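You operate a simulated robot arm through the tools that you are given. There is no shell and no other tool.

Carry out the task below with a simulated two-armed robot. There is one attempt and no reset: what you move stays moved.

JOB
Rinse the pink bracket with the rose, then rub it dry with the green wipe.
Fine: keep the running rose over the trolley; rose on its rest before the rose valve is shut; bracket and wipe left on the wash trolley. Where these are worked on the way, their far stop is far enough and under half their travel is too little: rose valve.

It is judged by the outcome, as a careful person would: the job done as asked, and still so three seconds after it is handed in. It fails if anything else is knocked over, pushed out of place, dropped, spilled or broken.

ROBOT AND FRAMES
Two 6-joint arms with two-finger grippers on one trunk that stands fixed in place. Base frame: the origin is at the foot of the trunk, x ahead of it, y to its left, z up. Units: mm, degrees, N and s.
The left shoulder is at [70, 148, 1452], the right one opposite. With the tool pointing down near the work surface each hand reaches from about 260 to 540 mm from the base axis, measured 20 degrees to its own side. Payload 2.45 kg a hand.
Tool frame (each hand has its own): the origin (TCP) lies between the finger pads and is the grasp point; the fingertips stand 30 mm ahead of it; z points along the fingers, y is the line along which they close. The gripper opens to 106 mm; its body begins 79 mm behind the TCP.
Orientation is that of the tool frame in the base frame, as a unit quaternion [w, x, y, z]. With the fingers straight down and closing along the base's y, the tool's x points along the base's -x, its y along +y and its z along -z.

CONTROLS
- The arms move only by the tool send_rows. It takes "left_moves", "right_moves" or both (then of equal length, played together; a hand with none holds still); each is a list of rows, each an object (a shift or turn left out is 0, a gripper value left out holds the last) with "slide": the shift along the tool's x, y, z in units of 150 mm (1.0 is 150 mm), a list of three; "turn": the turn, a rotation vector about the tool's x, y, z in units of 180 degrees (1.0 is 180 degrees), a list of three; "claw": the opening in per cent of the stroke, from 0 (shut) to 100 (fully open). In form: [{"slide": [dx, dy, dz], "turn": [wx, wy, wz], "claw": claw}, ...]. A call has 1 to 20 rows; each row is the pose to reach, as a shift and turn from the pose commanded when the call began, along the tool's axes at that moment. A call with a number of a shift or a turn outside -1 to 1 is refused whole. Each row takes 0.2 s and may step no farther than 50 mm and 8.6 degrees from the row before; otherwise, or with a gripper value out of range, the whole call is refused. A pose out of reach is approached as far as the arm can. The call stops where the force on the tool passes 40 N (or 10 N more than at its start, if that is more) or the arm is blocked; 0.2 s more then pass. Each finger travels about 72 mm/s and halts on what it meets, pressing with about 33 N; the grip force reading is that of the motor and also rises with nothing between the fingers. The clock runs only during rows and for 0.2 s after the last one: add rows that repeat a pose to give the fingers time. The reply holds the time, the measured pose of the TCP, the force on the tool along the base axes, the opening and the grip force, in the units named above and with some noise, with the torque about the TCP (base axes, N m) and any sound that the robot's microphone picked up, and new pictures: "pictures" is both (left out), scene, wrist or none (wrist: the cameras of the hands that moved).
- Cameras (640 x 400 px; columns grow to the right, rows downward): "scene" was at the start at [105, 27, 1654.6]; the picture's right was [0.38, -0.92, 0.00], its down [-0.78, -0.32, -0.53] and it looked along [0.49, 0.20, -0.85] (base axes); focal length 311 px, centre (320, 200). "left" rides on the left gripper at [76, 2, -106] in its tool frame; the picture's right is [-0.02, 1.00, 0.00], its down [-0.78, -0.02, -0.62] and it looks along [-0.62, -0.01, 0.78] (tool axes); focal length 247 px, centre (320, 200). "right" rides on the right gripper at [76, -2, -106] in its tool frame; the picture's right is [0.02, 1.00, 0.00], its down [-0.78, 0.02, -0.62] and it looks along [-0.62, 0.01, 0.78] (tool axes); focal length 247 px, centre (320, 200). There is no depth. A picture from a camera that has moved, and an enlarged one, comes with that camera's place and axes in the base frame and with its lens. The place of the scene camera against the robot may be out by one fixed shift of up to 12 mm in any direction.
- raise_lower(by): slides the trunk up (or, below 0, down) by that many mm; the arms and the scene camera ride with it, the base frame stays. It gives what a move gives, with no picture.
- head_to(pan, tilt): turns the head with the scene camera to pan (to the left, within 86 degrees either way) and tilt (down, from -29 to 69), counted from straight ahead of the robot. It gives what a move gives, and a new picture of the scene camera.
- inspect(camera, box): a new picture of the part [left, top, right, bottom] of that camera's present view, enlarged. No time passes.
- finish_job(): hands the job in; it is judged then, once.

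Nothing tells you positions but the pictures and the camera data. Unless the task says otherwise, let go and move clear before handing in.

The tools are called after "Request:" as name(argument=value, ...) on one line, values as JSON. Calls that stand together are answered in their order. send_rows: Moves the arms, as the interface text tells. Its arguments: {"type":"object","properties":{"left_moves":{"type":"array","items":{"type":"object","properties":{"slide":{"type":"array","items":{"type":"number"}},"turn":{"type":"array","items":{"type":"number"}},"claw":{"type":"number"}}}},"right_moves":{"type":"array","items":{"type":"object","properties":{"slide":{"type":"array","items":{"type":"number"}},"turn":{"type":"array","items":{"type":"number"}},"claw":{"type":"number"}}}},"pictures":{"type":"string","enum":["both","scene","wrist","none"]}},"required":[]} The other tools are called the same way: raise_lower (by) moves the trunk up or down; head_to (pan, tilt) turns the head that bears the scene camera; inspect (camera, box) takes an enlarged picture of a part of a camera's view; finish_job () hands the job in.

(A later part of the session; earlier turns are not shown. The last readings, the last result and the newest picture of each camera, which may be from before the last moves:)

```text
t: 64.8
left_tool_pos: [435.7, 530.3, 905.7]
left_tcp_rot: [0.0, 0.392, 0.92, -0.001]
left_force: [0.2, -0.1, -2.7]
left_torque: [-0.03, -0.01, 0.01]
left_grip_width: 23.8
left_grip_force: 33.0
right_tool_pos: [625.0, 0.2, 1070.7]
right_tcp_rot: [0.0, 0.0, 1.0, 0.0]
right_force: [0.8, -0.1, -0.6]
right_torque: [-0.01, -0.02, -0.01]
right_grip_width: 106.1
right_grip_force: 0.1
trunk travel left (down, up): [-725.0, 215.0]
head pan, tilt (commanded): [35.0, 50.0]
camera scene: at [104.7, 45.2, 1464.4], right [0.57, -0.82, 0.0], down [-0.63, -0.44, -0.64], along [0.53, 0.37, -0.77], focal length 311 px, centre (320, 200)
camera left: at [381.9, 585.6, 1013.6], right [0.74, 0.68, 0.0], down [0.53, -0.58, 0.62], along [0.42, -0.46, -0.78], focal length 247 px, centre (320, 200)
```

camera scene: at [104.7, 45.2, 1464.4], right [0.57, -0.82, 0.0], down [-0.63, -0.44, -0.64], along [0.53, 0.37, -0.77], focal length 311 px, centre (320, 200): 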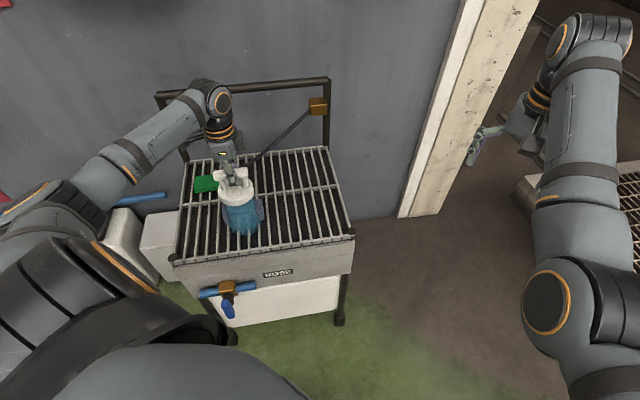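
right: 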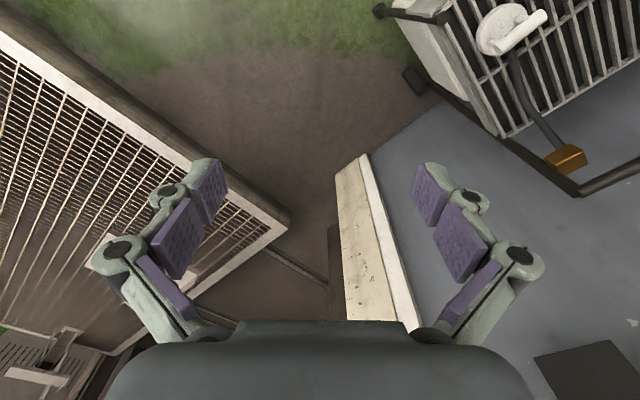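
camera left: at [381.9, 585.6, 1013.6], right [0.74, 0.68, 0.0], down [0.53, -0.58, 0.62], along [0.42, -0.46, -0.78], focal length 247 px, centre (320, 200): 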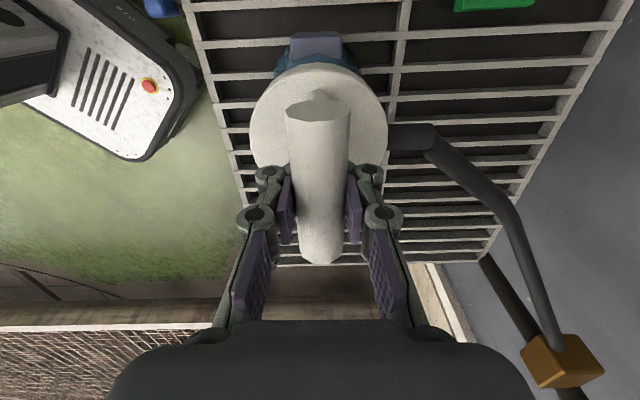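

The bracket shows wet all over. Now I carry the rose back along the same line and look at the bracket on the way.

Request:
send_rows(left_moves=[{"slide": [-0.06, 0, 0], "claw": 0}, {"slide": [-0.16, 0, 0], "claw": 0}, {"slide": [-0.28, 0.002, 0], "claw": 0}, {"slide": [-0.4, 0.004, 0], "claw": 0}, {"slide": [-0.52, 0.006, 0], "claw": 0}, {"slide": [-0.64, 0.008, 0], "claw": 0}, {"slide": [-0.76, 0.009, 0], "claw": 0}, {"slide": [-0.88, 0.01, 0], "claw": 0}, {"slide": [-0.96, 0.01, 0], "claw": 0}], pictures="both")

Request:
inspect(camera="scene", box=[180, 120, 300, 240])

Request:
inspect(camera="left", box=[240, 0, 400, 100])

```text
t: 66.8
left_tool_pos: [535.2, 428.0, 905.9]
left_tcp_rot: [-0.001, 0.392, 0.92, -0.001]
left_force: [-0.3, 0.3, -3.3]
left_torque: [0.01, 0.01, -0.02]
left_grip_width: 23.6
left_grip_force: 32.6
right_tool_pos: [625.1, 1.4, 1070.1]
right_tcp_rot: [0.0, -0.001, 1.0, 0.0]
right_force: [0.1, -0.7, 0.6]
right_torque: [0.01, -0.01, -0.01]
right_grip_width: 106.2
right_grip_force: 0.0
trunk travel left (down, up): [-725.0, 215.0]
head pan, tilt (commanded): [35.0, 50.0]
camera scene: at [105.1, 44.6, 1464.4], right [0.57, -0.82, 0.0], down [-0.63, -0.44, -0.64], along [0.53, 0.37, -0.77], focal length 311 px, centre (320, 200)
camera left: at [483.6, 482.8, 1013.9], right [0.74, 0.68, 0.0], down [0.53, -0.58, 0.62], along [0.42, -0.46, -0.78], focal length 247 px, centre (320, 200)
```

scene: 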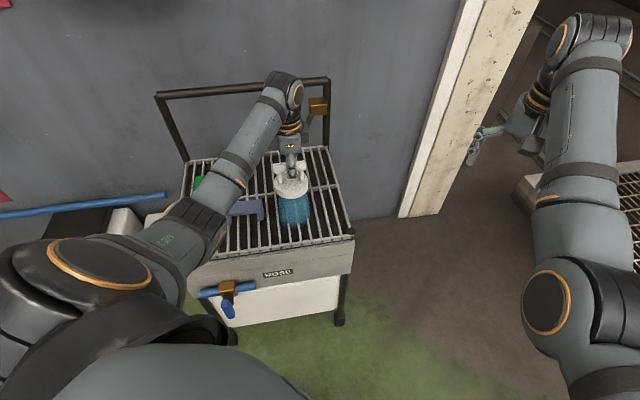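
left: 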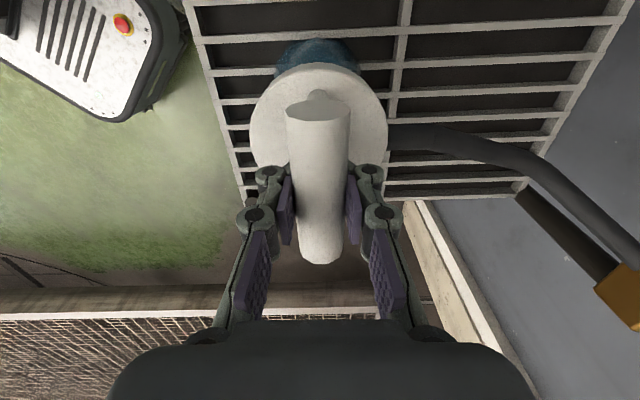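

```text
3.33 times, centred on (240, 180) of scene
camera zoom: at [105.1, 44.6, 1464.4], right [0.57, -0.82, 0.0], down [-0.63, -0.44, -0.64], along [0.53, 0.37, -0.77], focal length 1038 px, centre (587, 267)
```

zoom: 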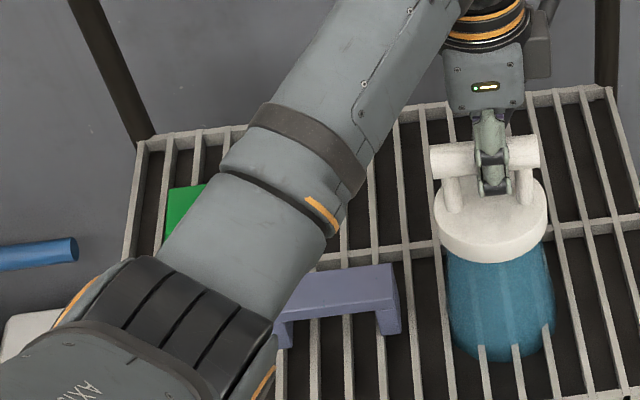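

```text
4.00 times, centred on (320, 50) of left
camera zoom: at [483.6, 482.8, 1013.9], right [0.74, 0.68, 0.0], down [0.53, -0.58, 0.62], along [0.42, -0.46, -0.78], focal length 988 px, centre (320, 800)
```

zoom: 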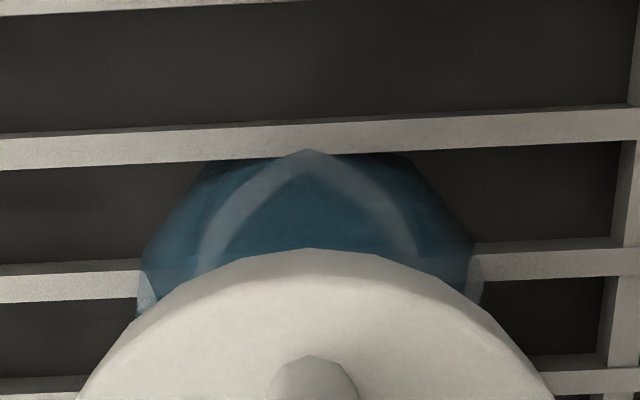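

The bracket is clean and uniformly wet. Moving the rose back above its rest, then lowering gently.

Request:
send_rows(left_moves=[{"slide": [-0.08, 0.001, 0], "claw": 0}, {"slide": [-0.18, 0.003, 0], "claw": 0}, {"slide": [-0.28, 0.005, 0], "claw": 0}, {"slide": [-0.38, 0.006, 0], "claw": 0}, {"slide": [-0.45, 0.007, 0], "claw": 0}, {"slide": [-0.482, 0.007, 0], "claw": 0}, {"slide": [-0.482, 0.007, 0.08], "claw": 0}, {"slide": [-0.482, 0.007, 0.16], "claw": 0}, {"slide": [-0.482, 0.007, 0.24], "claw": 0}, {"slide": [-0.482, 0.007, 0.32], "claw": 0}, {"slide": [-0.482, 0.007, 0.4], "claw": 0}, {"slide": [-0.482, 0.007, 0.48], "claw": 0}, {"slide": [-0.482, 0.007, 0.54], "claw": 0}, {"slide": [-0.482, 0.007, 0.58], "claw": 0}], pictures="both")

Request:
inspect(camera="scene", box=[270, 120, 370, 220])

```text
t: 69.8
left_tool_pos: [585.8, 375.9, 818.6]
left_tcp_rot: [-0.001, 0.391, 0.92, 0.0]
left_force: [-0.1, -0.3, -2.6]
left_torque: [0.0, 0.04, -0.02]
left_grip_width: 23.8
left_grip_force: 33.2
right_tool_pos: [624.7, 0.5, 1068.9]
right_tcp_rot: [0.001, 0.001, 1.0, 0.0]
right_force: [0.5, 0.8, 0.2]
right_torque: [0.02, -0.02, 0.01]
right_grip_width: 105.9
right_grip_force: 0.2
trunk travel left (down, up): [-725.0, 215.0]
head pan, tilt (commanded): [35.0, 50.0]
camera scene: at [104.9, 44.9, 1464.4], right [0.57, -0.82, 0.0], down [-0.63, -0.44, -0.64], along [0.53, 0.37, -0.77], focal length 311 px, centre (320, 200)
camera left: at [534.0, 431.7, 926.4], right [0.74, 0.68, 0.0], down [0.53, -0.58, 0.62], along [0.42, -0.46, -0.78], focal length 247 px, centre (320, 200)
```

scene: 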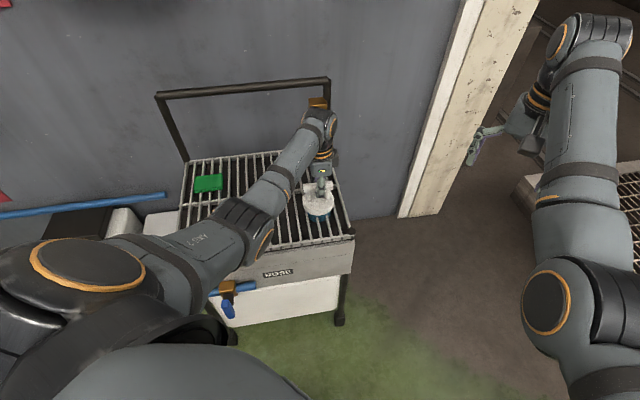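
left: 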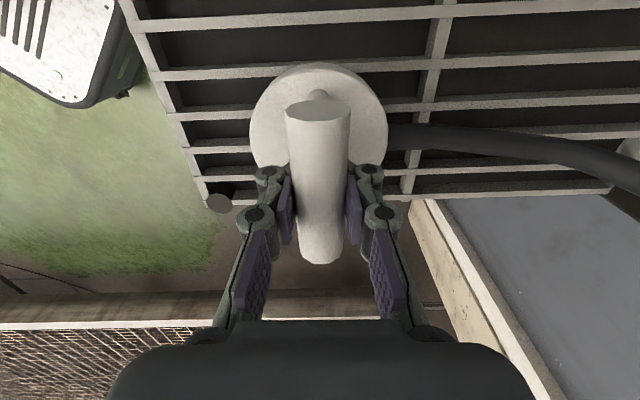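

```text
4.00 times, centred on (320, 170) of scene
camera zoom: at [104.9, 44.9, 1464.4], right [0.57, -0.82, 0.0], down [-0.63, -0.44, -0.64], along [0.53, 0.37, -0.77], focal length 1245 px, centre (320, 320)
```

zoom: 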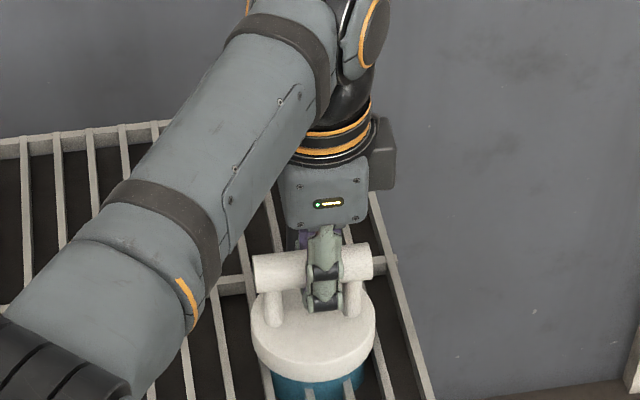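

Request:
send_rows(left_moves=[{"slide": [0, 0, 0.03], "claw": 0}, {"slide": [0, 0, 0.06], "claw": 0}, {"slide": [0, 0, 0.07], "claw": 0}], pictures="none")

```text
t: 70.6
left_tool_pos: [585.7, 375.4, 807.8]
left_tcp_rot: [0.0, 0.392, 0.92, 0.0]
left_force: [-0.4, 0.1, -3.8]
left_torque: [0.0, 0.02, -0.01]
left_grip_width: 23.8
left_grip_force: 33.1
right_tool_pos: [625.1, 0.5, 1069.7]
right_tcp_rot: [0.001, 0.0, 1.0, 0.0]
right_force: [0.3, -0.3, -0.2]
right_torque: [0.03, -0.01, 0.0]
right_grip_width: 106.0
right_grip_force: 0.0
trunk travel left (down, up): [-725.0, 215.0]
head pan, tilt (commanded): [35.0, 50.0]
```

Request:
send_rows(left_moves=[{"slide": [0, 0, 0.012], "claw": 0}, {"slide": [0, 0, 0.012], "claw": 0}], pictures="none")

Request:
send_rows(left_moves=[{"slide": [0, 0, 0.008], "claw": 0}, {"slide": [0, 0, 0.008], "claw": 0}], pictures="none")

```text
t: 71.2
left_tool_pos: [585.7, 376.4, 806.0]
left_tcp_rot: [0.0, 0.391, 0.92, -0.001]
left_force: [-0.3, 0.4, -2.8]
left_torque: [-0.03, 0.0, -0.02]
left_grip_width: 24.1
left_grip_force: 32.8
right_tool_pos: [624.7, 0.7, 1070.7]
right_tcp_rot: [-0.001, -0.001, 1.0, -0.001]
right_force: [1.2, 0.5, -0.1]
right_torque: [0.02, -0.01, -0.02]
right_grip_width: 106.0
right_grip_force: 0.0
trunk travel left (down, up): [-725.0, 215.0]
head pan, tilt (commanded): [35.0, 50.0]
```

```text
t: 71.8
left_tool_pos: [586.9, 375.9, 805.5]
left_tcp_rot: [-0.001, 0.391, 0.92, -0.001]
left_force: [0.0, -0.6, -2.9]
left_torque: [-0.02, 0.0, -0.04]
left_grip_width: 23.8
left_grip_force: 32.6
right_tool_pos: [624.9, -0.1, 1070.6]
right_tcp_rot: [0.001, 0.001, 1.0, 0.0]
right_force: [0.2, 0.1, -0.2]
right_torque: [-0.01, 0.0, 0.01]
right_grip_width: 105.9
right_grip_force: 0.1
trunk travel left (down, up): [-725.0, 215.0]
head pan, tilt (commanded): [35.0, 50.0]
```

Request:
send_rows(left_moves=[{"slide": [0, 0, 0.012], "claw": 0}, {"slide": [0, 0, 0.012], "claw": 0}], pictures="none")

Request:
send_rows(left_moves=[{"slide": [0, 0, 0.012], "claw": 0}, {"slide": [0, 0, 0.012], "claw": 0}], pictures="scene")

Request:
inspect(camera="scene", box=[280, 150, 360, 230])

```text
t: 72.4
left_tool_pos: [585.3, 375.4, 803.3]
left_tcp_rot: [0.0, 0.391, 0.92, -0.001]
left_force: [0.6, 0.2, -3.1]
left_torque: [-0.01, 0.03, 0.0]
left_grip_width: 23.9
left_grip_force: 32.8
right_tool_pos: [625.2, 0.3, 1070.1]
right_tcp_rot: [0.0, 0.0, 1.0, 0.0]
right_force: [0.1, -0.3, 0.3]
right_torque: [0.02, -0.02, -0.01]
right_grip_width: 105.9
right_grip_force: 0.1
trunk travel left (down, up): [-725.0, 215.0]
head pan, tilt (commanded): [35.0, 50.0]
```

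```text
t: 73.0
left_tool_pos: [585.0, 375.6, 802.4]
left_tcp_rot: [0.001, 0.391, 0.92, 0.0]
left_force: [-0.8, 0.6, 0.9]
left_torque: [0.17, -0.02, 0.02]
left_grip_width: 23.8
left_grip_force: 32.8
right_tool_pos: [624.5, -0.6, 1069.5]
right_tcp_rot: [0.0, 0.0, 1.0, 0.0]
right_force: [0.2, 0.2, 0.5]
right_torque: [-0.01, 0.02, -0.01]
right_grip_width: 105.9
right_grip_force: 0.0
trunk travel left (down, up): [-725.0, 215.0]
head pan, tilt (commanded): [35.0, 50.0]
camera scene: at [104.1, 44.5, 1464.5], right [0.57, -0.82, 0.0], down [-0.63, -0.44, -0.64], along [0.53, 0.37, -0.77], focal length 311 px, centre (320, 200)
```

scene: 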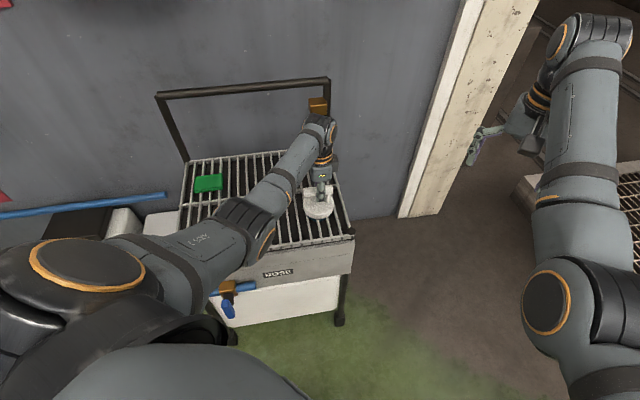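

```text
5.00 times, centred on (320, 190) of scene
camera zoom: at [104.1, 44.5, 1464.5], right [0.57, -0.82, 0.0], down [-0.63, -0.44, -0.64], along [0.53, 0.37, -0.77], focal length 1557 px, centre (320, 250)
```

zoom: 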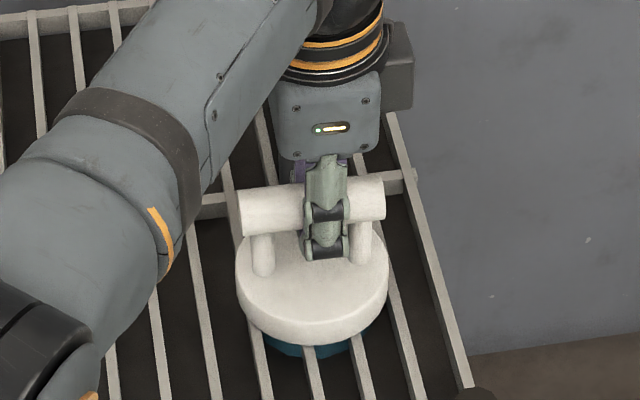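

The weight has transferred to the grate, so the rose is seated. Opening and rising clear.

Request:
send_rows(left_moves=[{"claw": 30}, {"claw": 62}, {"claw": 62}, {"claw": 62}, {"slide": [0, 0, -0.1], "claw": 62}, {"slide": [0, 0, -0.3], "claw": 62}, {"slide": [0, 0, -0.55], "claw": 62}, {"slide": [0, 0, -0.8], "claw": 62}], pictures="both")

Request:
inspect(camera="scene", box=[280, 150, 360, 230])

```text
t: 74.8
left_tool_pos: [585.3, 375.9, 921.9]
left_tcp_rot: [0.0, 0.392, 0.92, 0.0]
left_force: [-0.6, -0.5, 0.8]
left_torque: [0.0, -0.03, 0.02]
left_grip_width: 65.9
left_grip_force: 0.0
right_tool_pos: [624.5, 1.0, 1071.2]
right_tcp_rot: [-0.001, 0.0, 1.0, -0.001]
right_force: [-0.5, 0.7, 0.2]
right_torque: [0.01, -0.01, -0.02]
right_grip_width: 106.0
right_grip_force: 0.0
trunk travel left (down, up): [-725.0, 215.0]
head pan, tilt (commanded): [35.0, 50.0]
camera scene: at [103.8, 44.2, 1464.5], right [0.57, -0.82, 0.0], down [-0.63, -0.44, -0.64], along [0.53, 0.37, -0.77], focal length 311 px, centre (320, 200)
camera left: at [533.3, 430.7, 1030.0], right [0.74, 0.68, 0.0], down [0.53, -0.58, 0.62], along [0.42, -0.46, -0.78], focal length 247 px, centre (320, 200)
```

scene: 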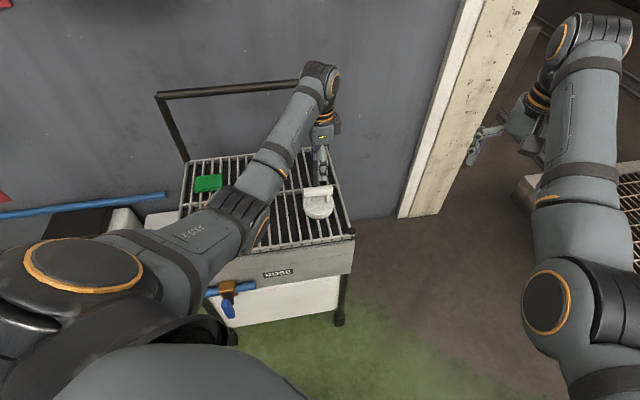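
left: 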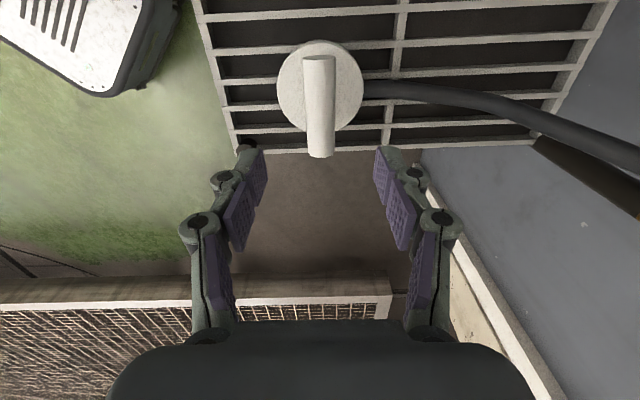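

```text
5.00 times, centred on (320, 190) of scene
camera zoom: at [103.8, 44.2, 1464.5], right [0.57, -0.82, 0.0], down [-0.63, -0.44, -0.64], along [0.53, 0.37, -0.77], focal length 1557 px, centre (320, 250)
```

zoom: 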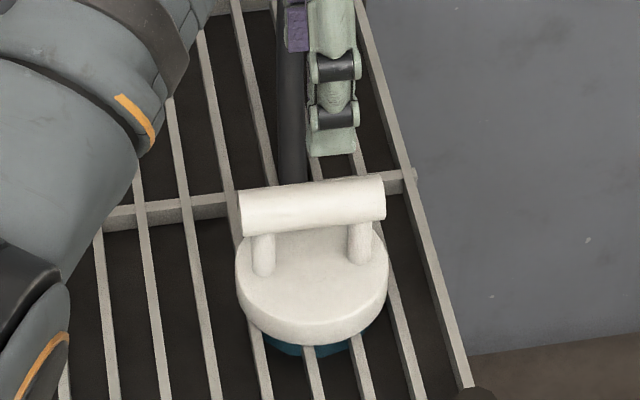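

The rose is back exactly on its rest and running into the trolley. Now I return to the valve by the reverse route to shut it.

Request:
raise_lower(by=200)

Request:
send_rows(left_moves=[{"slide": [0.177, -0.093, 0.052], "turn": [0, 0, -0.041], "claw": 100}, {"slide": [0.355, -0.187, 0.105], "turn": [0, 0, -0.082], "claw": 100}, {"slide": [0.532, -0.28, 0.157], "turn": [0, 0, -0.1228], "claw": 100}], pictures="none")

Request:
send_rows(left_moves=[{"slide": [0.2, -0.019, 0.052], "turn": [0, 0, -0.0444]}, {"slide": [0.4, -0.038, 0.105], "turn": [0, 0, -0.0889]}, {"slide": [0.598, -0.058, 0.157], "turn": [0, 0, -0.1333]}], pictures="none")

```text
t: 77.0
left_tool_pos: [584.8, 374.2, 1121.6]
left_tcp_rot: [0.0, 0.391, 0.92, 0.0]
left_force: [0.4, 0.2, -0.5]
left_torque: [0.0, 0.03, 0.01]
left_grip_width: 65.6
left_grip_force: 0.1
right_tool_pos: [625.1, 0.6, 1270.7]
right_tcp_rot: [-0.001, 0.0, 1.0, 0.0]
right_force: [0.1, -0.5, 0.3]
right_torque: [-0.05, 0.01, 0.0]
right_grip_width: 106.1
right_grip_force: 0.0
trunk travel left (down, up): [-925.0, 15.0]
head pan, tilt (commanded): [35.0, 50.0]
```

```text
t: 77.8
left_tool_pos: [499.0, 405.5, 1098.1]
left_tcp_rot: [0.001, 0.207, 0.978, -0.001]
left_force: [1.0, 0.2, -0.4]
left_torque: [-0.03, -0.03, 0.03]
left_grip_width: 106.2
left_grip_force: 0.1
right_tool_pos: [623.8, 1.2, 1270.6]
right_tcp_rot: [0.0, 0.0, 1.0, 0.0]
right_force: [-0.6, -0.7, 0.3]
right_torque: [0.01, -0.04, 0.01]
right_grip_width: 106.0
right_grip_force: 0.0
trunk travel left (down, up): [-925.0, 15.0]
head pan, tilt (commanded): [35.0, 50.0]
```

```text
t: 78.6
left_tool_pos: [413.2, 433.8, 1074.5]
left_tcp_rot: [0.001, 0.0, 1.0, -0.001]
left_force: [-0.3, 0.1, -0.1]
left_torque: [0.01, -0.03, 0.0]
left_grip_width: 106.0
left_grip_force: 0.1
right_tool_pos: [622.9, 0.5, 1272.0]
right_tcp_rot: [0.001, 0.0, 1.0, 0.001]
right_force: [0.0, -0.7, 0.2]
right_torque: [0.01, -0.04, -0.03]
right_grip_width: 106.1
right_grip_force: 0.1
trunk travel left (down, up): [-925.0, 15.0]
head pan, tilt (commanded): [35.0, 50.0]
```

Request:
send_rows(left_moves=[{"slide": [0.17, -0.028, 0.178], "turn": [0, 0, -0.024]}, {"slide": [0.34, -0.056, 0.355], "turn": [0, 0, -0.048]}, {"slide": [0.51, -0.084, 0.533], "turn": [0, 0, -0.073]}, {"slide": [0.68, -0.112, 0.71], "turn": [0, 0, -0.098]}, {"slide": [0.847, -0.14, 0.887], "turn": [0, 0, -0.122]}], pictures="none")

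Request:
send_rows(left_moves=[{"slide": [0.19, 0.037, 0.2], "turn": [0, 0, -0.04]}, {"slide": [0.38, 0.075, 0.41], "turn": [0, 0, -0.081]}, {"slide": [0.58, 0.113, 0.613], "turn": [0, 0, -0.1217]}], pictures="wrist")

```text
t: 79.8
left_tool_pos: [287.0, 410.4, 941.8]
left_tcp_rot: [0.0, -0.191, 0.982, 0.0]
left_force: [-0.1, -0.4, 0.5]
left_torque: [0.0, -0.01, -0.02]
left_grip_width: 105.8
left_grip_force: 0.1
right_tool_pos: [622.4, 1.0, 1271.3]
right_tcp_rot: [0.001, 0.0, 1.0, 0.0]
right_force: [0.1, 0.9, -0.3]
right_torque: [0.0, -0.02, -0.03]
right_grip_width: 105.9
right_grip_force: 0.1
trunk travel left (down, up): [-925.0, 15.0]
head pan, tilt (commanded): [35.0, 50.0]
```

```text
t: 80.6
left_tool_pos: [201.5, 395.6, 850.2]
left_tcp_rot: [0.001, -0.374, 0.928, 0.0]
left_force: [-0.6, -0.3, -0.1]
left_torque: [-0.01, -0.03, 0.0]
left_grip_width: 106.0
left_grip_force: 0.1
right_tool_pos: [622.7, 1.0, 1270.3]
right_tcp_rot: [0.0, 0.0, 1.0, 0.0]
right_force: [0.8, -0.1, 0.3]
right_torque: [-0.02, -0.02, 0.0]
right_grip_width: 106.0
right_grip_force: 0.2
trunk travel left (down, up): [-925.0, 15.0]
head pan, tilt (commanded): [35.0, 50.0]
camera left: at [144.4, 341.9, 957.7], right [-0.68, 0.74, 0.0], down [0.57, 0.53, 0.62], along [0.46, 0.42, -0.78], focal length 247 px, centre (320, 200)
```

left: 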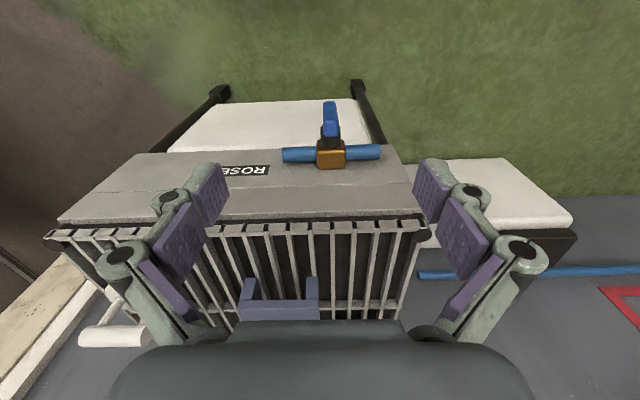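

Request:
send_rows(left_moves=[{"slide": [0.02, 0.007, -0.012], "turn": [0, -0.0455, 0]}, {"slide": [0.04, 0.014, -0.025], "turn": [0, -0.0909, 0]}, {"slide": [0.06, 0.021, -0.037], "turn": [0, -0.1364, 0]}, {"slide": [0.08, 0.028, -0.05], "turn": [0, -0.1818, 0]}, {"slide": [0.1, 0.035, -0.062], "turn": [0, -0.2273, 0]}, {"slide": [0.12, 0.043, -0.075], "turn": [0, -0.2727, 0]}, {"slide": [0.14, 0.05, -0.087], "turn": [0, -0.3182, 0]}, {"slide": [0.16, 0.057, -0.1], "turn": [0, -0.3636, 0]}, {"slide": [0.18, 0.064, -0.112], "turn": [0, -0.4091, 0]}, {"slide": [0.2, 0.071, -0.125], "turn": [0, -0.4545, 0]}, {"slide": [0.221, 0.078, -0.137], "turn": [0, -0.5, 0]}], pictures="none")

Request:
raise_lower(by=-285)

Request:
inspect(camera="left", box=[0, 0, 640, 400])

```text
t: 83.0
left_tool_pos: [169.2, 379.7, 871.9]
left_tcp_rot: [0.656, -0.265, 0.655, 0.264]
left_force: [-0.1, 0.4, 0.4]
left_torque: [0.02, -0.01, 0.03]
left_grip_width: 106.1
left_grip_force: 0.0
right_tool_pos: [625.3, 0.1, 1269.9]
right_tcp_rot: [0.001, 0.0, 1.0, 0.0]
right_force: [-0.3, 0.2, -0.3]
right_torque: [0.03, -0.01, -0.01]
right_grip_width: 106.1
right_grip_force: 0.1
trunk travel left (down, up): [-925.0, 15.0]
head pan, tilt (commanded): [35.0, 50.0]
```

```text
t: 85.9
left_tool_pos: [168.1, 378.5, 585.5]
left_tcp_rot: [0.656, -0.264, 0.656, 0.265]
left_force: [-0.1, 0.2, 0.5]
left_torque: [-0.03, -0.01, 0.01]
left_grip_width: 105.8
left_grip_force: 0.0
right_tool_pos: [625.0, 0.1, 986.3]
right_tcp_rot: [-0.001, 0.0, 1.0, 0.001]
right_force: [0.1, -0.1, 0.0]
right_torque: [0.03, 0.02, 0.01]
right_grip_width: 105.9
right_grip_force: 0.1
trunk travel left (down, up): [-640.0, 300.0]
head pan, tilt (commanded): [35.0, 50.0]
```

```text
1.00 times, centred on (320, 200) of left (not enlarged: the box is as wide or as high as the picture)
camera zoom: at [90.7, 306.4, 510.3], right [-0.69, 0.72, 0.02], down [-0.44, -0.44, 0.78], along [0.57, 0.53, 0.62], focal length 247 px, centre (320, 200)
```

zoom: 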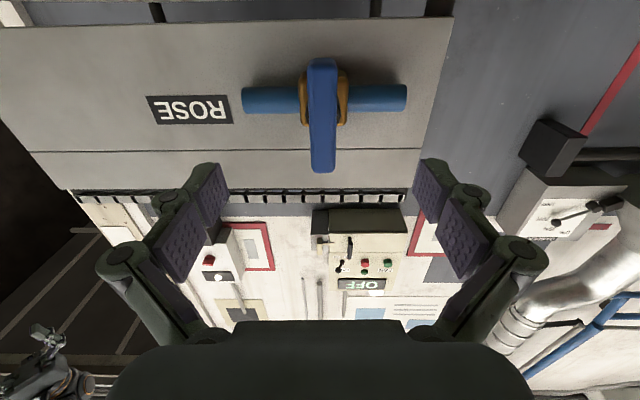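

The bar is upright and centred between the fingers. Advance to it and close.

Request:
send_rows(left_moves=[{"slide": [0, 0.006, 0.17], "claw": 100}, {"slide": [0, 0.013, 0.34], "claw": 100}, {"slide": [0, 0.013, 0.505], "claw": 100}, {"slide": [0, 0.013, 0.505], "claw": 0}, {"slide": [0, 0.013, 0.505], "claw": 0}, {"slide": [0, 0.013, 0.505], "claw": 0}, {"slide": [0, 0.013, 0.505], "claw": 0}, {"slide": [0, 0.013, 0.505], "claw": 0}, {"slide": [0, 0.013, 0.505], "claw": 0}], pictures="wrist")

```text
t: 87.9
left_tool_pos: [221.7, 434.7, 585.2]
left_tcp_rot: [0.656, -0.265, 0.656, 0.264]
left_force: [-0.6, 5.9, 2.6]
left_torque: [-0.2, 0.25, 0.33]
left_grip_width: 21.7
left_grip_force: 45.3
right_tool_pos: [624.5, 0.6, 986.0]
right_tcp_rot: [-0.001, 0.0, 1.0, 0.0]
right_force: [0.0, 0.3, -0.8]
right_torque: [-0.03, -0.02, 0.02]
right_grip_width: 105.8
right_grip_force: 0.1
trunk travel left (down, up): [-640.0, 300.0]
head pan, tilt (commanded): [35.0, 50.0]
camera left: at [143.7, 360.9, 510.9], right [-0.69, 0.72, 0.02], down [-0.44, -0.44, 0.78], along [0.57, 0.53, 0.62], focal length 247 px, centre (320, 200)
```

left: 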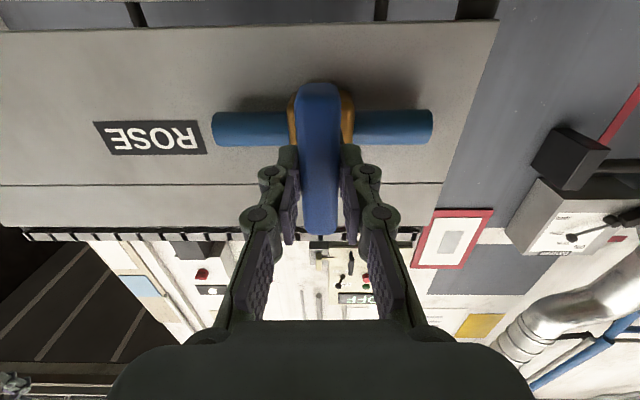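

Request:
send_rows(left_moves=[{"turn": [0, 0, 0.04], "claw": 0}, {"turn": [0, 0, 0.08], "claw": 0}, {"turn": [0, 0, 0.12], "claw": 0}, {"turn": [0, 0, 0.16], "claw": 0}, {"turn": [0, 0, 0.2], "claw": 0}, {"turn": [0, 0, 0.24], "claw": 0}], pictures="none")

```text
t: 89.3
left_tool_pos: [222.7, 434.2, 586.3]
left_tcp_rot: [0.512, -0.003, 0.707, 0.487]
left_force: [0.7, 6.8, 7.1]
left_torque: [-0.5, 0.51, 0.88]
left_grip_width: 21.5
left_grip_force: 44.8
right_tool_pos: [624.0, 0.7, 986.9]
right_tcp_rot: [0.0, 0.0, 1.0, 0.0]
right_force: [-0.1, 0.3, -0.3]
right_torque: [-0.02, -0.04, -0.02]
right_grip_width: 106.0
right_grip_force: 0.0
trunk travel left (down, up): [-640.0, 300.0]
head pan, tilt (commanded): [35.0, 50.0]
```

Request:
send_rows(left_moves=[{"turn": [0, 0, 0.04], "claw": 0}, {"turn": [0, 0, 0.08], "claw": 0}, {"turn": [0, 0, 0.12], "claw": 0}, {"turn": [0, 0, 0.16], "claw": 0}, {"turn": [0, 0, 0.2], "claw": 0}], pictures="none")

Request:
send_rows(left_moves=[{"turn": [0, 0, 0.03], "claw": 0}, {"turn": [0, 0, 0.06], "claw": 0}, {"turn": [0, 0, 0.075], "claw": 0}], pictures="wrist")

```text
t: 90.5
left_tool_pos: [222.5, 433.4, 585.7]
left_tcp_rot: [0.336, 0.216, 0.674, 0.621]
left_force: [1.9, -0.2, 0.7]
left_torque: [-0.12, 0.18, 0.92]
left_grip_width: 21.5
left_grip_force: 45.4
right_tool_pos: [625.0, -0.3, 985.1]
right_tcp_rot: [-0.001, 0.0, 1.0, 0.0]
right_force: [0.2, 0.0, -0.2]
right_torque: [-0.01, -0.01, 0.02]
right_grip_width: 106.0
right_grip_force: 0.1
trunk travel left (down, up): [-640.0, 300.0]
head pan, tilt (commanded): [35.0, 50.0]
```

```text
t: 91.3
left_tool_pos: [222.5, 433.7, 584.5]
left_tcp_rot: [0.262, 0.293, 0.645, 0.656]
left_force: [0.1, -2.3, -6.1]
left_torque: [-1.12, -0.9, -0.45]
left_grip_width: 22.0
left_grip_force: 45.1
right_tool_pos: [623.2, 1.0, 985.8]
right_tcp_rot: [-0.001, 0.0, 1.0, -0.001]
right_force: [-0.2, 0.2, -0.5]
right_torque: [-0.07, 0.03, -0.01]
right_grip_width: 106.0
right_grip_force: 0.1
trunk travel left (down, up): [-640.0, 300.0]
head pan, tilt (commanded): [35.0, 50.0]
camera left: at [92.5, 414.1, 591.5], right [0.05, -0.05, 1.0], down [0.09, -0.99, -0.05], along [0.99, 0.1, -0.04], focal length 247 px, centre (320, 200)
```

left: 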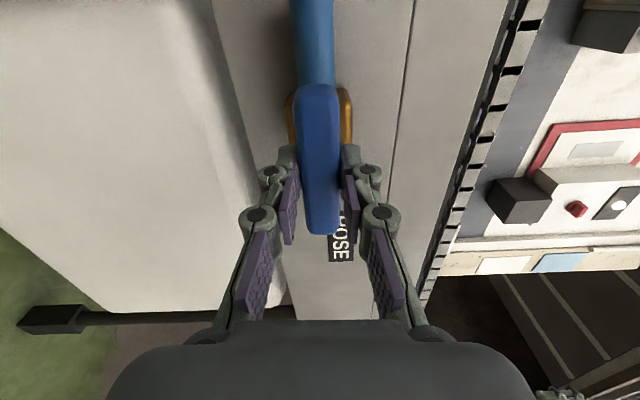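

The torque shows the shut stop and the bar is parallel to the pipe again. I'll release, back off and check that the water has stopped.

Request:
send_rows(left_moves=[{"claw": 100}, {"claw": 100}, {"claw": 100}, {"claw": 100}, {"slide": [0, 0, -0.15], "claw": 100}, {"slide": [0, 0, -0.35], "claw": 100}, {"slide": [0, 0, -0.52], "claw": 100}], pictures="both")

Request:
inspect(camera="scene", box=[270, 140, 370, 230])

Request:
inspect(camera="scene", box=[160, 140, 290, 320])

```text
t: 92.9
left_tool_pos: [165.8, 378.5, 585.7]
left_tcp_rot: [0.262, 0.292, 0.644, 0.657]
left_force: [0.3, 0.0, 1.0]
left_torque: [0.04, -0.02, 0.02]
left_grip_width: 105.9
left_grip_force: 0.0
right_tool_pos: [624.1, -0.1, 986.2]
right_tcp_rot: [0.0, 0.0, 1.0, 0.0]
right_force: [-0.2, -1.9, -0.5]
right_torque: [-0.03, 0.0, -0.01]
right_grip_width: 106.1
right_grip_force: 0.1
trunk travel left (down, up): [-640.0, 300.0]
head pan, tilt (commanded): [35.0, 50.0]
camera scene: at [103.7, 44.0, 1379.5], right [0.57, -0.82, 0.0], down [-0.63, -0.44, -0.64], along [0.53, 0.37, -0.77], focal length 311 px, centre (320, 200)
camera left: at [35.9, 359.7, 592.2], right [0.05, -0.05, 1.0], down [0.09, -0.99, -0.05], along [0.99, 0.1, -0.04], focal length 247 px, centre (320, 200)
```

scene: 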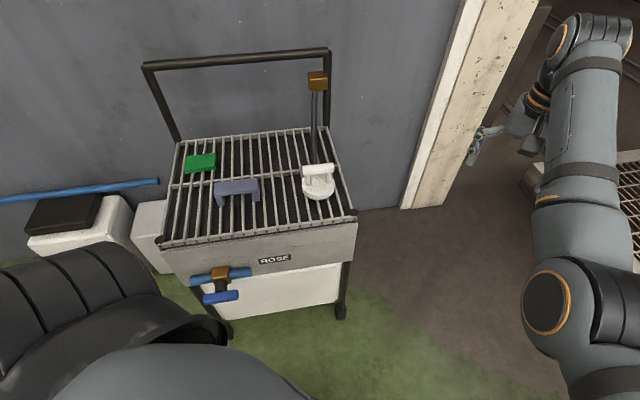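
left: 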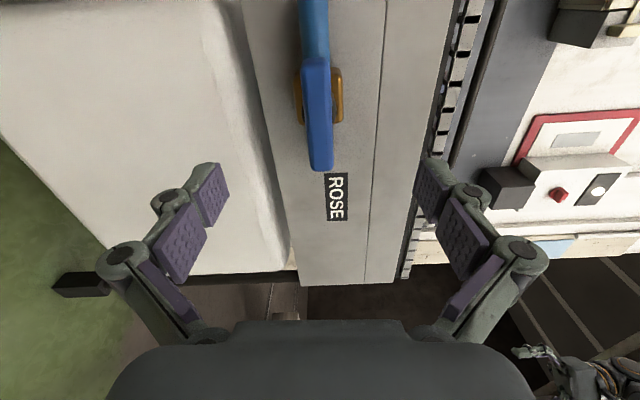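

```text
4.44 times, centred on (320, 185) of scene
camera zoom: at [103.7, 44.0, 1379.5], right [0.57, -0.82, 0.0], down [-0.63, -0.44, -0.64], along [0.53, 0.37, -0.77], focal length 1384 px, centre (320, 267)
```

zoom: 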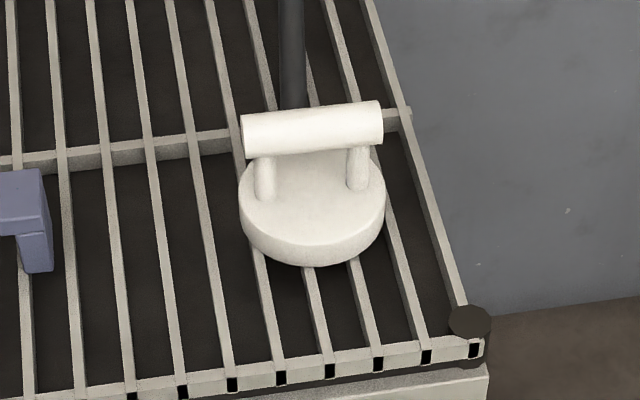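

```text
2.22 times, centred on (225, 230) of scene
camera zoom: at [103.7, 44.0, 1379.5], right [0.57, -0.82, 0.0], down [-0.63, -0.44, -0.64], along [0.53, 0.37, -0.77], focal length 692 px, centre (531, 133)
```

zoom: 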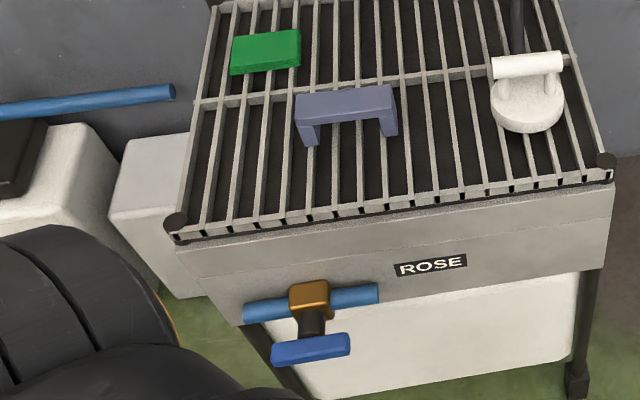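

Water is off, the rose is on its rest, and the bracket is clean but wet. Next is the wipe: I raise the trunk, unroll the hand and swing it back to fingers-down.

Request:
raise_lower(by=285)

Request:
send_rows(left_moves=[{"turn": [0, 0, -0.0468]}, {"turn": [0, 0, -0.0936]}, {"turn": [0, 0, -0.1404]}, {"turn": [0, 0, -0.1872]}, {"turn": [0, 0, -0.234]}, {"turn": [0, 0, -0.2807]}, {"turn": [0, 0, -0.3275]}, {"turn": [0, 0, -0.3743]}, {"turn": [0, 0, -0.4211]}, {"turn": [0, 0, -0.4679]}, {"turn": [0, 0, -0.5147]}], pictures="none")

Request:
send_rows(left_moves=[{"slide": [0.012, 0, 0.02], "turn": [0, 0.0455, 0]}, {"slide": [0.025, 0, 0.04], "turn": [0, 0.0909, 0]}, {"slide": [0.037, 0, 0.06], "turn": [0, 0.1364, 0]}, {"slide": [0.05, 0, 0.08], "turn": [0, 0.1818, 0]}, {"slide": [0.062, 0, 0.1], "turn": [0, 0.2273, 0]}, {"slide": [0.075, 0, 0.12], "turn": [0, 0.2727, 0]}, {"slide": [0.087, 0, 0.14], "turn": [0, 0.3182, 0]}, {"slide": [0.1, 0, 0.16], "turn": [0, 0.3636, 0]}, {"slide": [0.112, 0, 0.18], "turn": [0, 0.4091, 0]}, {"slide": [0.125, 0, 0.2], "turn": [0, 0.4545, 0]}, {"slide": [0.137, 0, 0.22], "turn": [0, 0.5, 0]}], pictures="none")

```text
t: 95.7
left_tool_pos: [166.5, 379.3, 870.5]
left_tcp_rot: [0.261, 0.292, 0.644, 0.657]
left_force: [0.4, 1.1, 0.0]
left_torque: [0.03, 0.0, 0.04]
left_grip_width: 106.4
left_grip_force: 0.0
right_tool_pos: [625.0, 0.4, 1270.6]
right_tcp_rot: [0.0, 0.0, 1.0, 0.0]
right_force: [0.8, -0.4, 0.2]
right_torque: [0.0, 0.01, -0.05]
right_grip_width: 106.2
right_grip_force: 0.0
trunk travel left (down, up): [-925.0, 15.0]
head pan, tilt (commanded): [35.0, 50.0]
```

```text
t: 98.1
left_tool_pos: [166.5, 379.3, 871.5]
left_tcp_rot: [0.656, -0.265, 0.656, 0.263]
left_force: [-0.5, 0.2, 0.5]
left_torque: [0.0, -0.02, 0.01]
left_grip_width: 105.9
left_grip_force: 0.0
right_tool_pos: [624.2, 0.7, 1270.1]
right_tcp_rot: [0.0, 0.001, 1.0, 0.0]
right_force: [-0.7, 0.2, 0.4]
right_torque: [-0.05, 0.03, 0.02]
right_grip_width: 106.0
right_grip_force: 0.0
trunk travel left (down, up): [-925.0, 15.0]
head pan, tilt (commanded): [35.0, 50.0]
```

```text
t: 100.5
left_tool_pos: [190.8, 403.6, 849.4]
left_tcp_rot: [-0.002, -0.373, 0.928, 0.001]
left_force: [-0.2, -0.1, 1.2]
left_torque: [-0.04, -0.01, 0.01]
left_grip_width: 106.0
left_grip_force: 0.1
right_tool_pos: [625.1, 0.6, 1271.1]
right_tcp_rot: [0.0, 0.001, 1.0, 0.0]
right_force: [0.0, -0.5, -0.5]
right_torque: [0.02, 0.0, 0.01]
right_grip_width: 105.8
right_grip_force: 0.1
trunk travel left (down, up): [-925.0, 15.0]
head pan, tilt (commanded): [35.0, 50.0]
```

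Request:
send_rows(left_moves=[{"slide": [-0.196, 0.021, -0.2]}, {"slide": [-0.392, 0.043, -0.4]}, {"slide": [-0.588, 0.064, -0.6]}, {"slide": [-0.784, 0.086, -0.8]}, {"slide": [-0.98, 0.107, -1.0]}], pictures="none")

Request:
send_rows(left_moves=[{"slide": [-0.196, 0.021, -0.2]}, {"slide": [-0.392, 0.043, -0.4]}, {"slide": [-0.588, 0.064, -0.6]}, {"slide": [-0.784, 0.086, -0.8]}, {"slide": [-0.98, 0.107, -1.0]}], pictures="both")

```text
t: 101.7
left_tool_pos: [290.5, 476.1, 960.9]
left_tcp_rot: [-0.001, -0.374, 0.928, 0.0]
left_force: [-0.8, -1.0, -0.4]
left_torque: [-0.03, 0.02, -0.01]
left_grip_width: 106.2
left_grip_force: 0.0
left hand out of reach, approached as far as the arm can: row 3, 4, 5
right_tool_pos: [624.9, 0.8, 1270.2]
right_tcp_rot: [0.0, 0.0, 1.0, -0.001]
right_force: [0.2, -0.5, -0.3]
right_torque: [-0.02, 0.02, 0.01]
right_grip_width: 106.0
right_grip_force: 0.1
trunk travel left (down, up): [-925.0, 15.0]
head pan, tilt (commanded): [35.0, 50.0]
```

```text
t: 102.9
left_tool_pos: [392.7, 575.9, 1106.2]
left_tcp_rot: [0.0, -0.374, 0.928, -0.002]
left_force: [-0.4, 0.1, 0.9]
left_torque: [0.01, 0.01, -0.03]
left_grip_width: 106.1
left_grip_force: 0.1
left hand out of reach, approached as far as the arm can: row 1, 2, 3, 4, 5
right_tool_pos: [622.2, 1.9, 1272.4]
right_tcp_rot: [0.001, 0.0, 1.0, -0.001]
right_force: [-0.7, 0.4, 0.9]
right_torque: [-0.05, -0.04, 0.0]
right_grip_width: 106.1
right_grip_force: 0.0
trunk travel left (down, up): [-925.0, 15.0]
head pan, tilt (commanded): [35.0, 50.0]
camera scene: at [101.3, 47.3, 1664.6], right [0.57, -0.82, 0.0], down [-0.63, -0.44, -0.64], along [0.53, 0.37, -0.77], focal length 311 px, centre (320, 200)
camera left: at [336.2, 524.0, 1213.3], right [-0.68, 0.74, 0.0], down [0.58, 0.53, 0.62], along [0.46, 0.42, -0.78], focal length 247 px, centre (320, 200)
```

scene: 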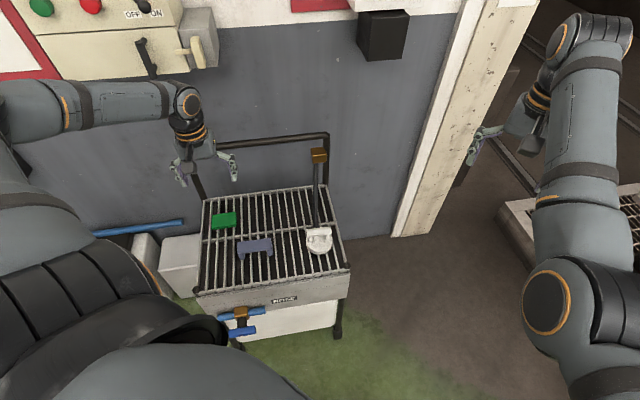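
left: 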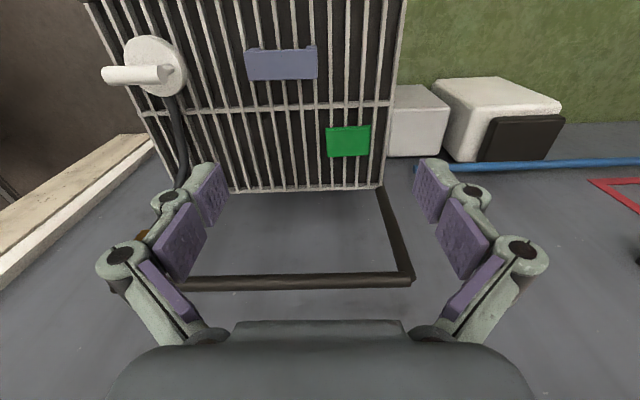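

The hand is above the trolley with the wipe in view. I lower the trunk and measure the wipe.

Request:
raise_lower(by=-200)

Request:
inspect(camera="left", box=[0, 0, 640, 400])

Request:
inspect(camera="left", box=[290, 60, 450, 160])

```text
t: 105.1
left_tool_pos: [394.2, 574.5, 905.9]
left_tcp_rot: [0.0, -0.374, 0.927, 0.001]
left_force: [0.3, 0.7, -1.1]
left_torque: [0.02, -0.04, 0.02]
left_grip_width: 105.7
left_grip_force: 0.0
right_tool_pos: [623.5, 0.9, 1071.0]
right_tcp_rot: [0.0, 0.0, 1.0, -0.001]
right_force: [-0.2, -0.7, 0.3]
right_torque: [-0.02, -0.01, 0.04]
right_grip_width: 105.8
right_grip_force: 0.1
trunk travel left (down, up): [-725.0, 215.0]
head pan, tilt (commanded): [35.0, 50.0]
```

```text
1.00 times, centred on (320, 200) of left (not enlarged: the box is as wide or as high as the picture)
camera zoom: at [338.0, 521.8, 1013.5], right [-0.68, 0.74, 0.0], down [0.58, 0.53, 0.62], along [0.46, 0.42, -0.78], focal length 247 px, centre (320, 200)
```

zoom: 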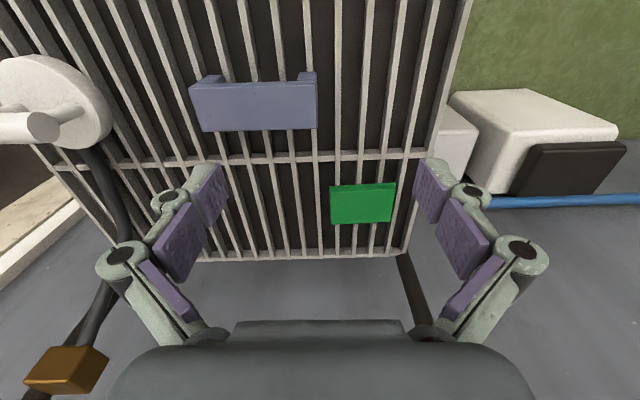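

```text
4.00 times, centred on (370, 110) of left
camera zoom: at [338.0, 521.8, 1013.5], right [-0.68, 0.74, 0.0], down [0.58, 0.53, 0.62], along [0.46, 0.42, -0.78], focal length 988 px, centre (120, 560)
```

zoom: 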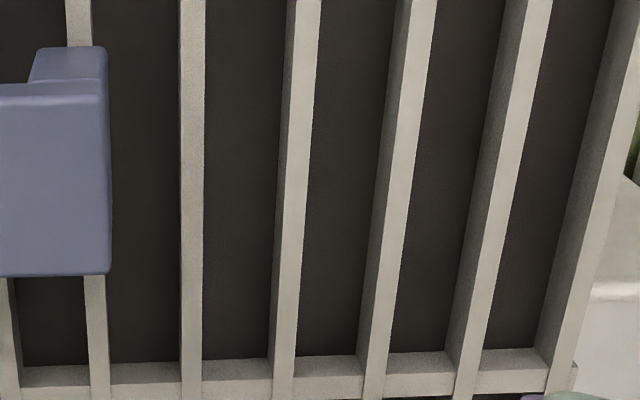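

Request:
inspect(camera="left", box=[300, 160, 428, 240])

Request:
inspect(camera="left", box=[176, 55, 336, 155])

```text
5.00 times, centred on (364, 200) of left
camera zoom: at [338.0, 521.8, 1013.5], right [-0.68, 0.74, 0.0], down [0.58, 0.53, 0.62], along [0.46, 0.42, -0.78], focal length 1235 px, centre (100, 200)
```

zoom: 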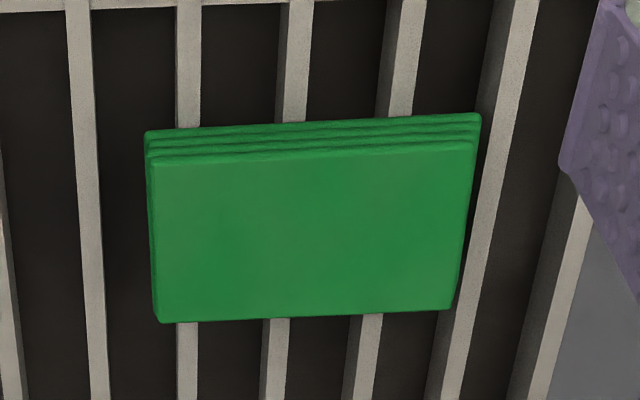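

```text
4.00 times, centred on (256, 105) of left
camera zoom: at [338.0, 521.8, 1013.5], right [-0.68, 0.74, 0.0], down [0.58, 0.53, 0.62], along [0.46, 0.42, -0.78], focal length 988 px, centre (576, 580)
```

zoom: 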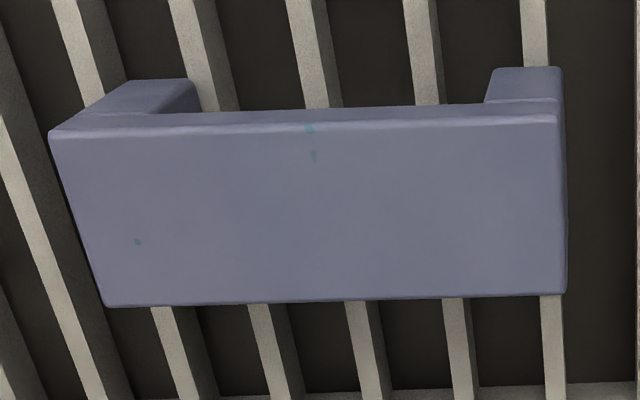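

The wipe is a flat pad about 83×57×15 mm centred near (459,712); the bracket hasn't moved. I'll test how far out the hand can reach toward the wipe, staying high.

Request:
send_rows(left_moves=[{"slide": [-0.19, 0.073, -0.161]}, {"slide": [-0.38, 0.145, -0.323]}, {"slide": [-0.57, 0.218, -0.484]}, {"slide": [-0.76, 0.291, -0.645]}, {"slide": [-0.949, 0.363, -0.807]}], pictures="both")

```text
t: 106.3
left_tool_pos: [452.2, 698.5, 1024.9]
left_tcp_rot: [0.0, -0.372, 0.928, 0.0]
left_force: [-0.6, 0.4, 0.1]
left_torque: [0.01, -0.04, 0.02]
left_grip_width: 106.1
left_grip_force: 0.1
left hand out of reach, approached as far as the arm can: row 5
right_tool_pos: [625.4, 0.4, 1070.1]
right_tcp_rot: [0.0, 0.0, 1.0, -0.001]
right_force: [-0.3, 0.2, -1.2]
right_torque: [0.01, 0.01, -0.03]
right_grip_width: 106.0
right_grip_force: 0.1
trunk travel left (down, up): [-725.0, 215.0]
head pan, tilt (commanded): [35.0, 50.0]
camera scene: at [104.4, 44.4, 1464.4], right [0.57, -0.82, 0.0], down [-0.63, -0.44, -0.64], along [0.53, 0.37, -0.77], focal length 311 px, centre (320, 200)
camera left: at [396.4, 645.6, 1131.9], right [-0.68, 0.74, 0.0], down [0.58, 0.53, 0.62], along [0.46, 0.42, -0.78], focal length 247 px, centre (320, 200)
```

scene: 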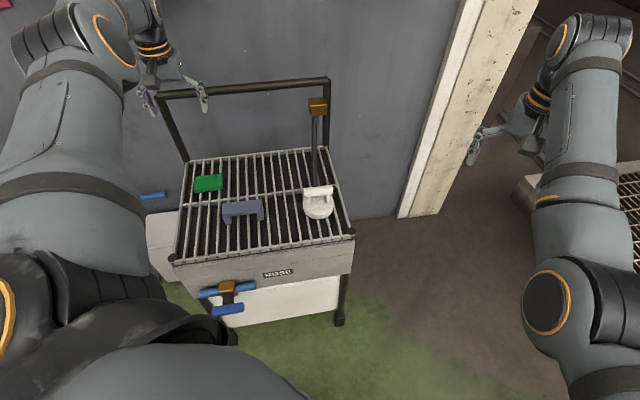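
left: 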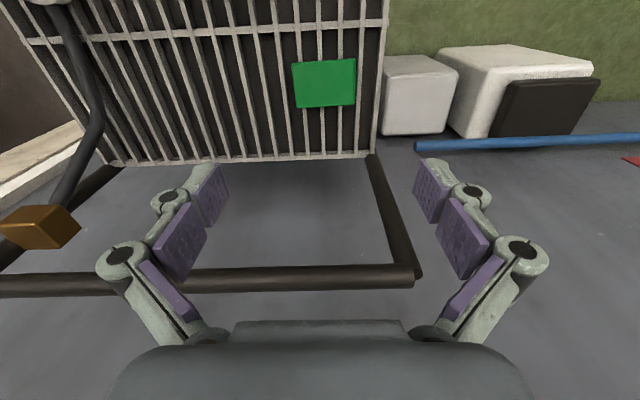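

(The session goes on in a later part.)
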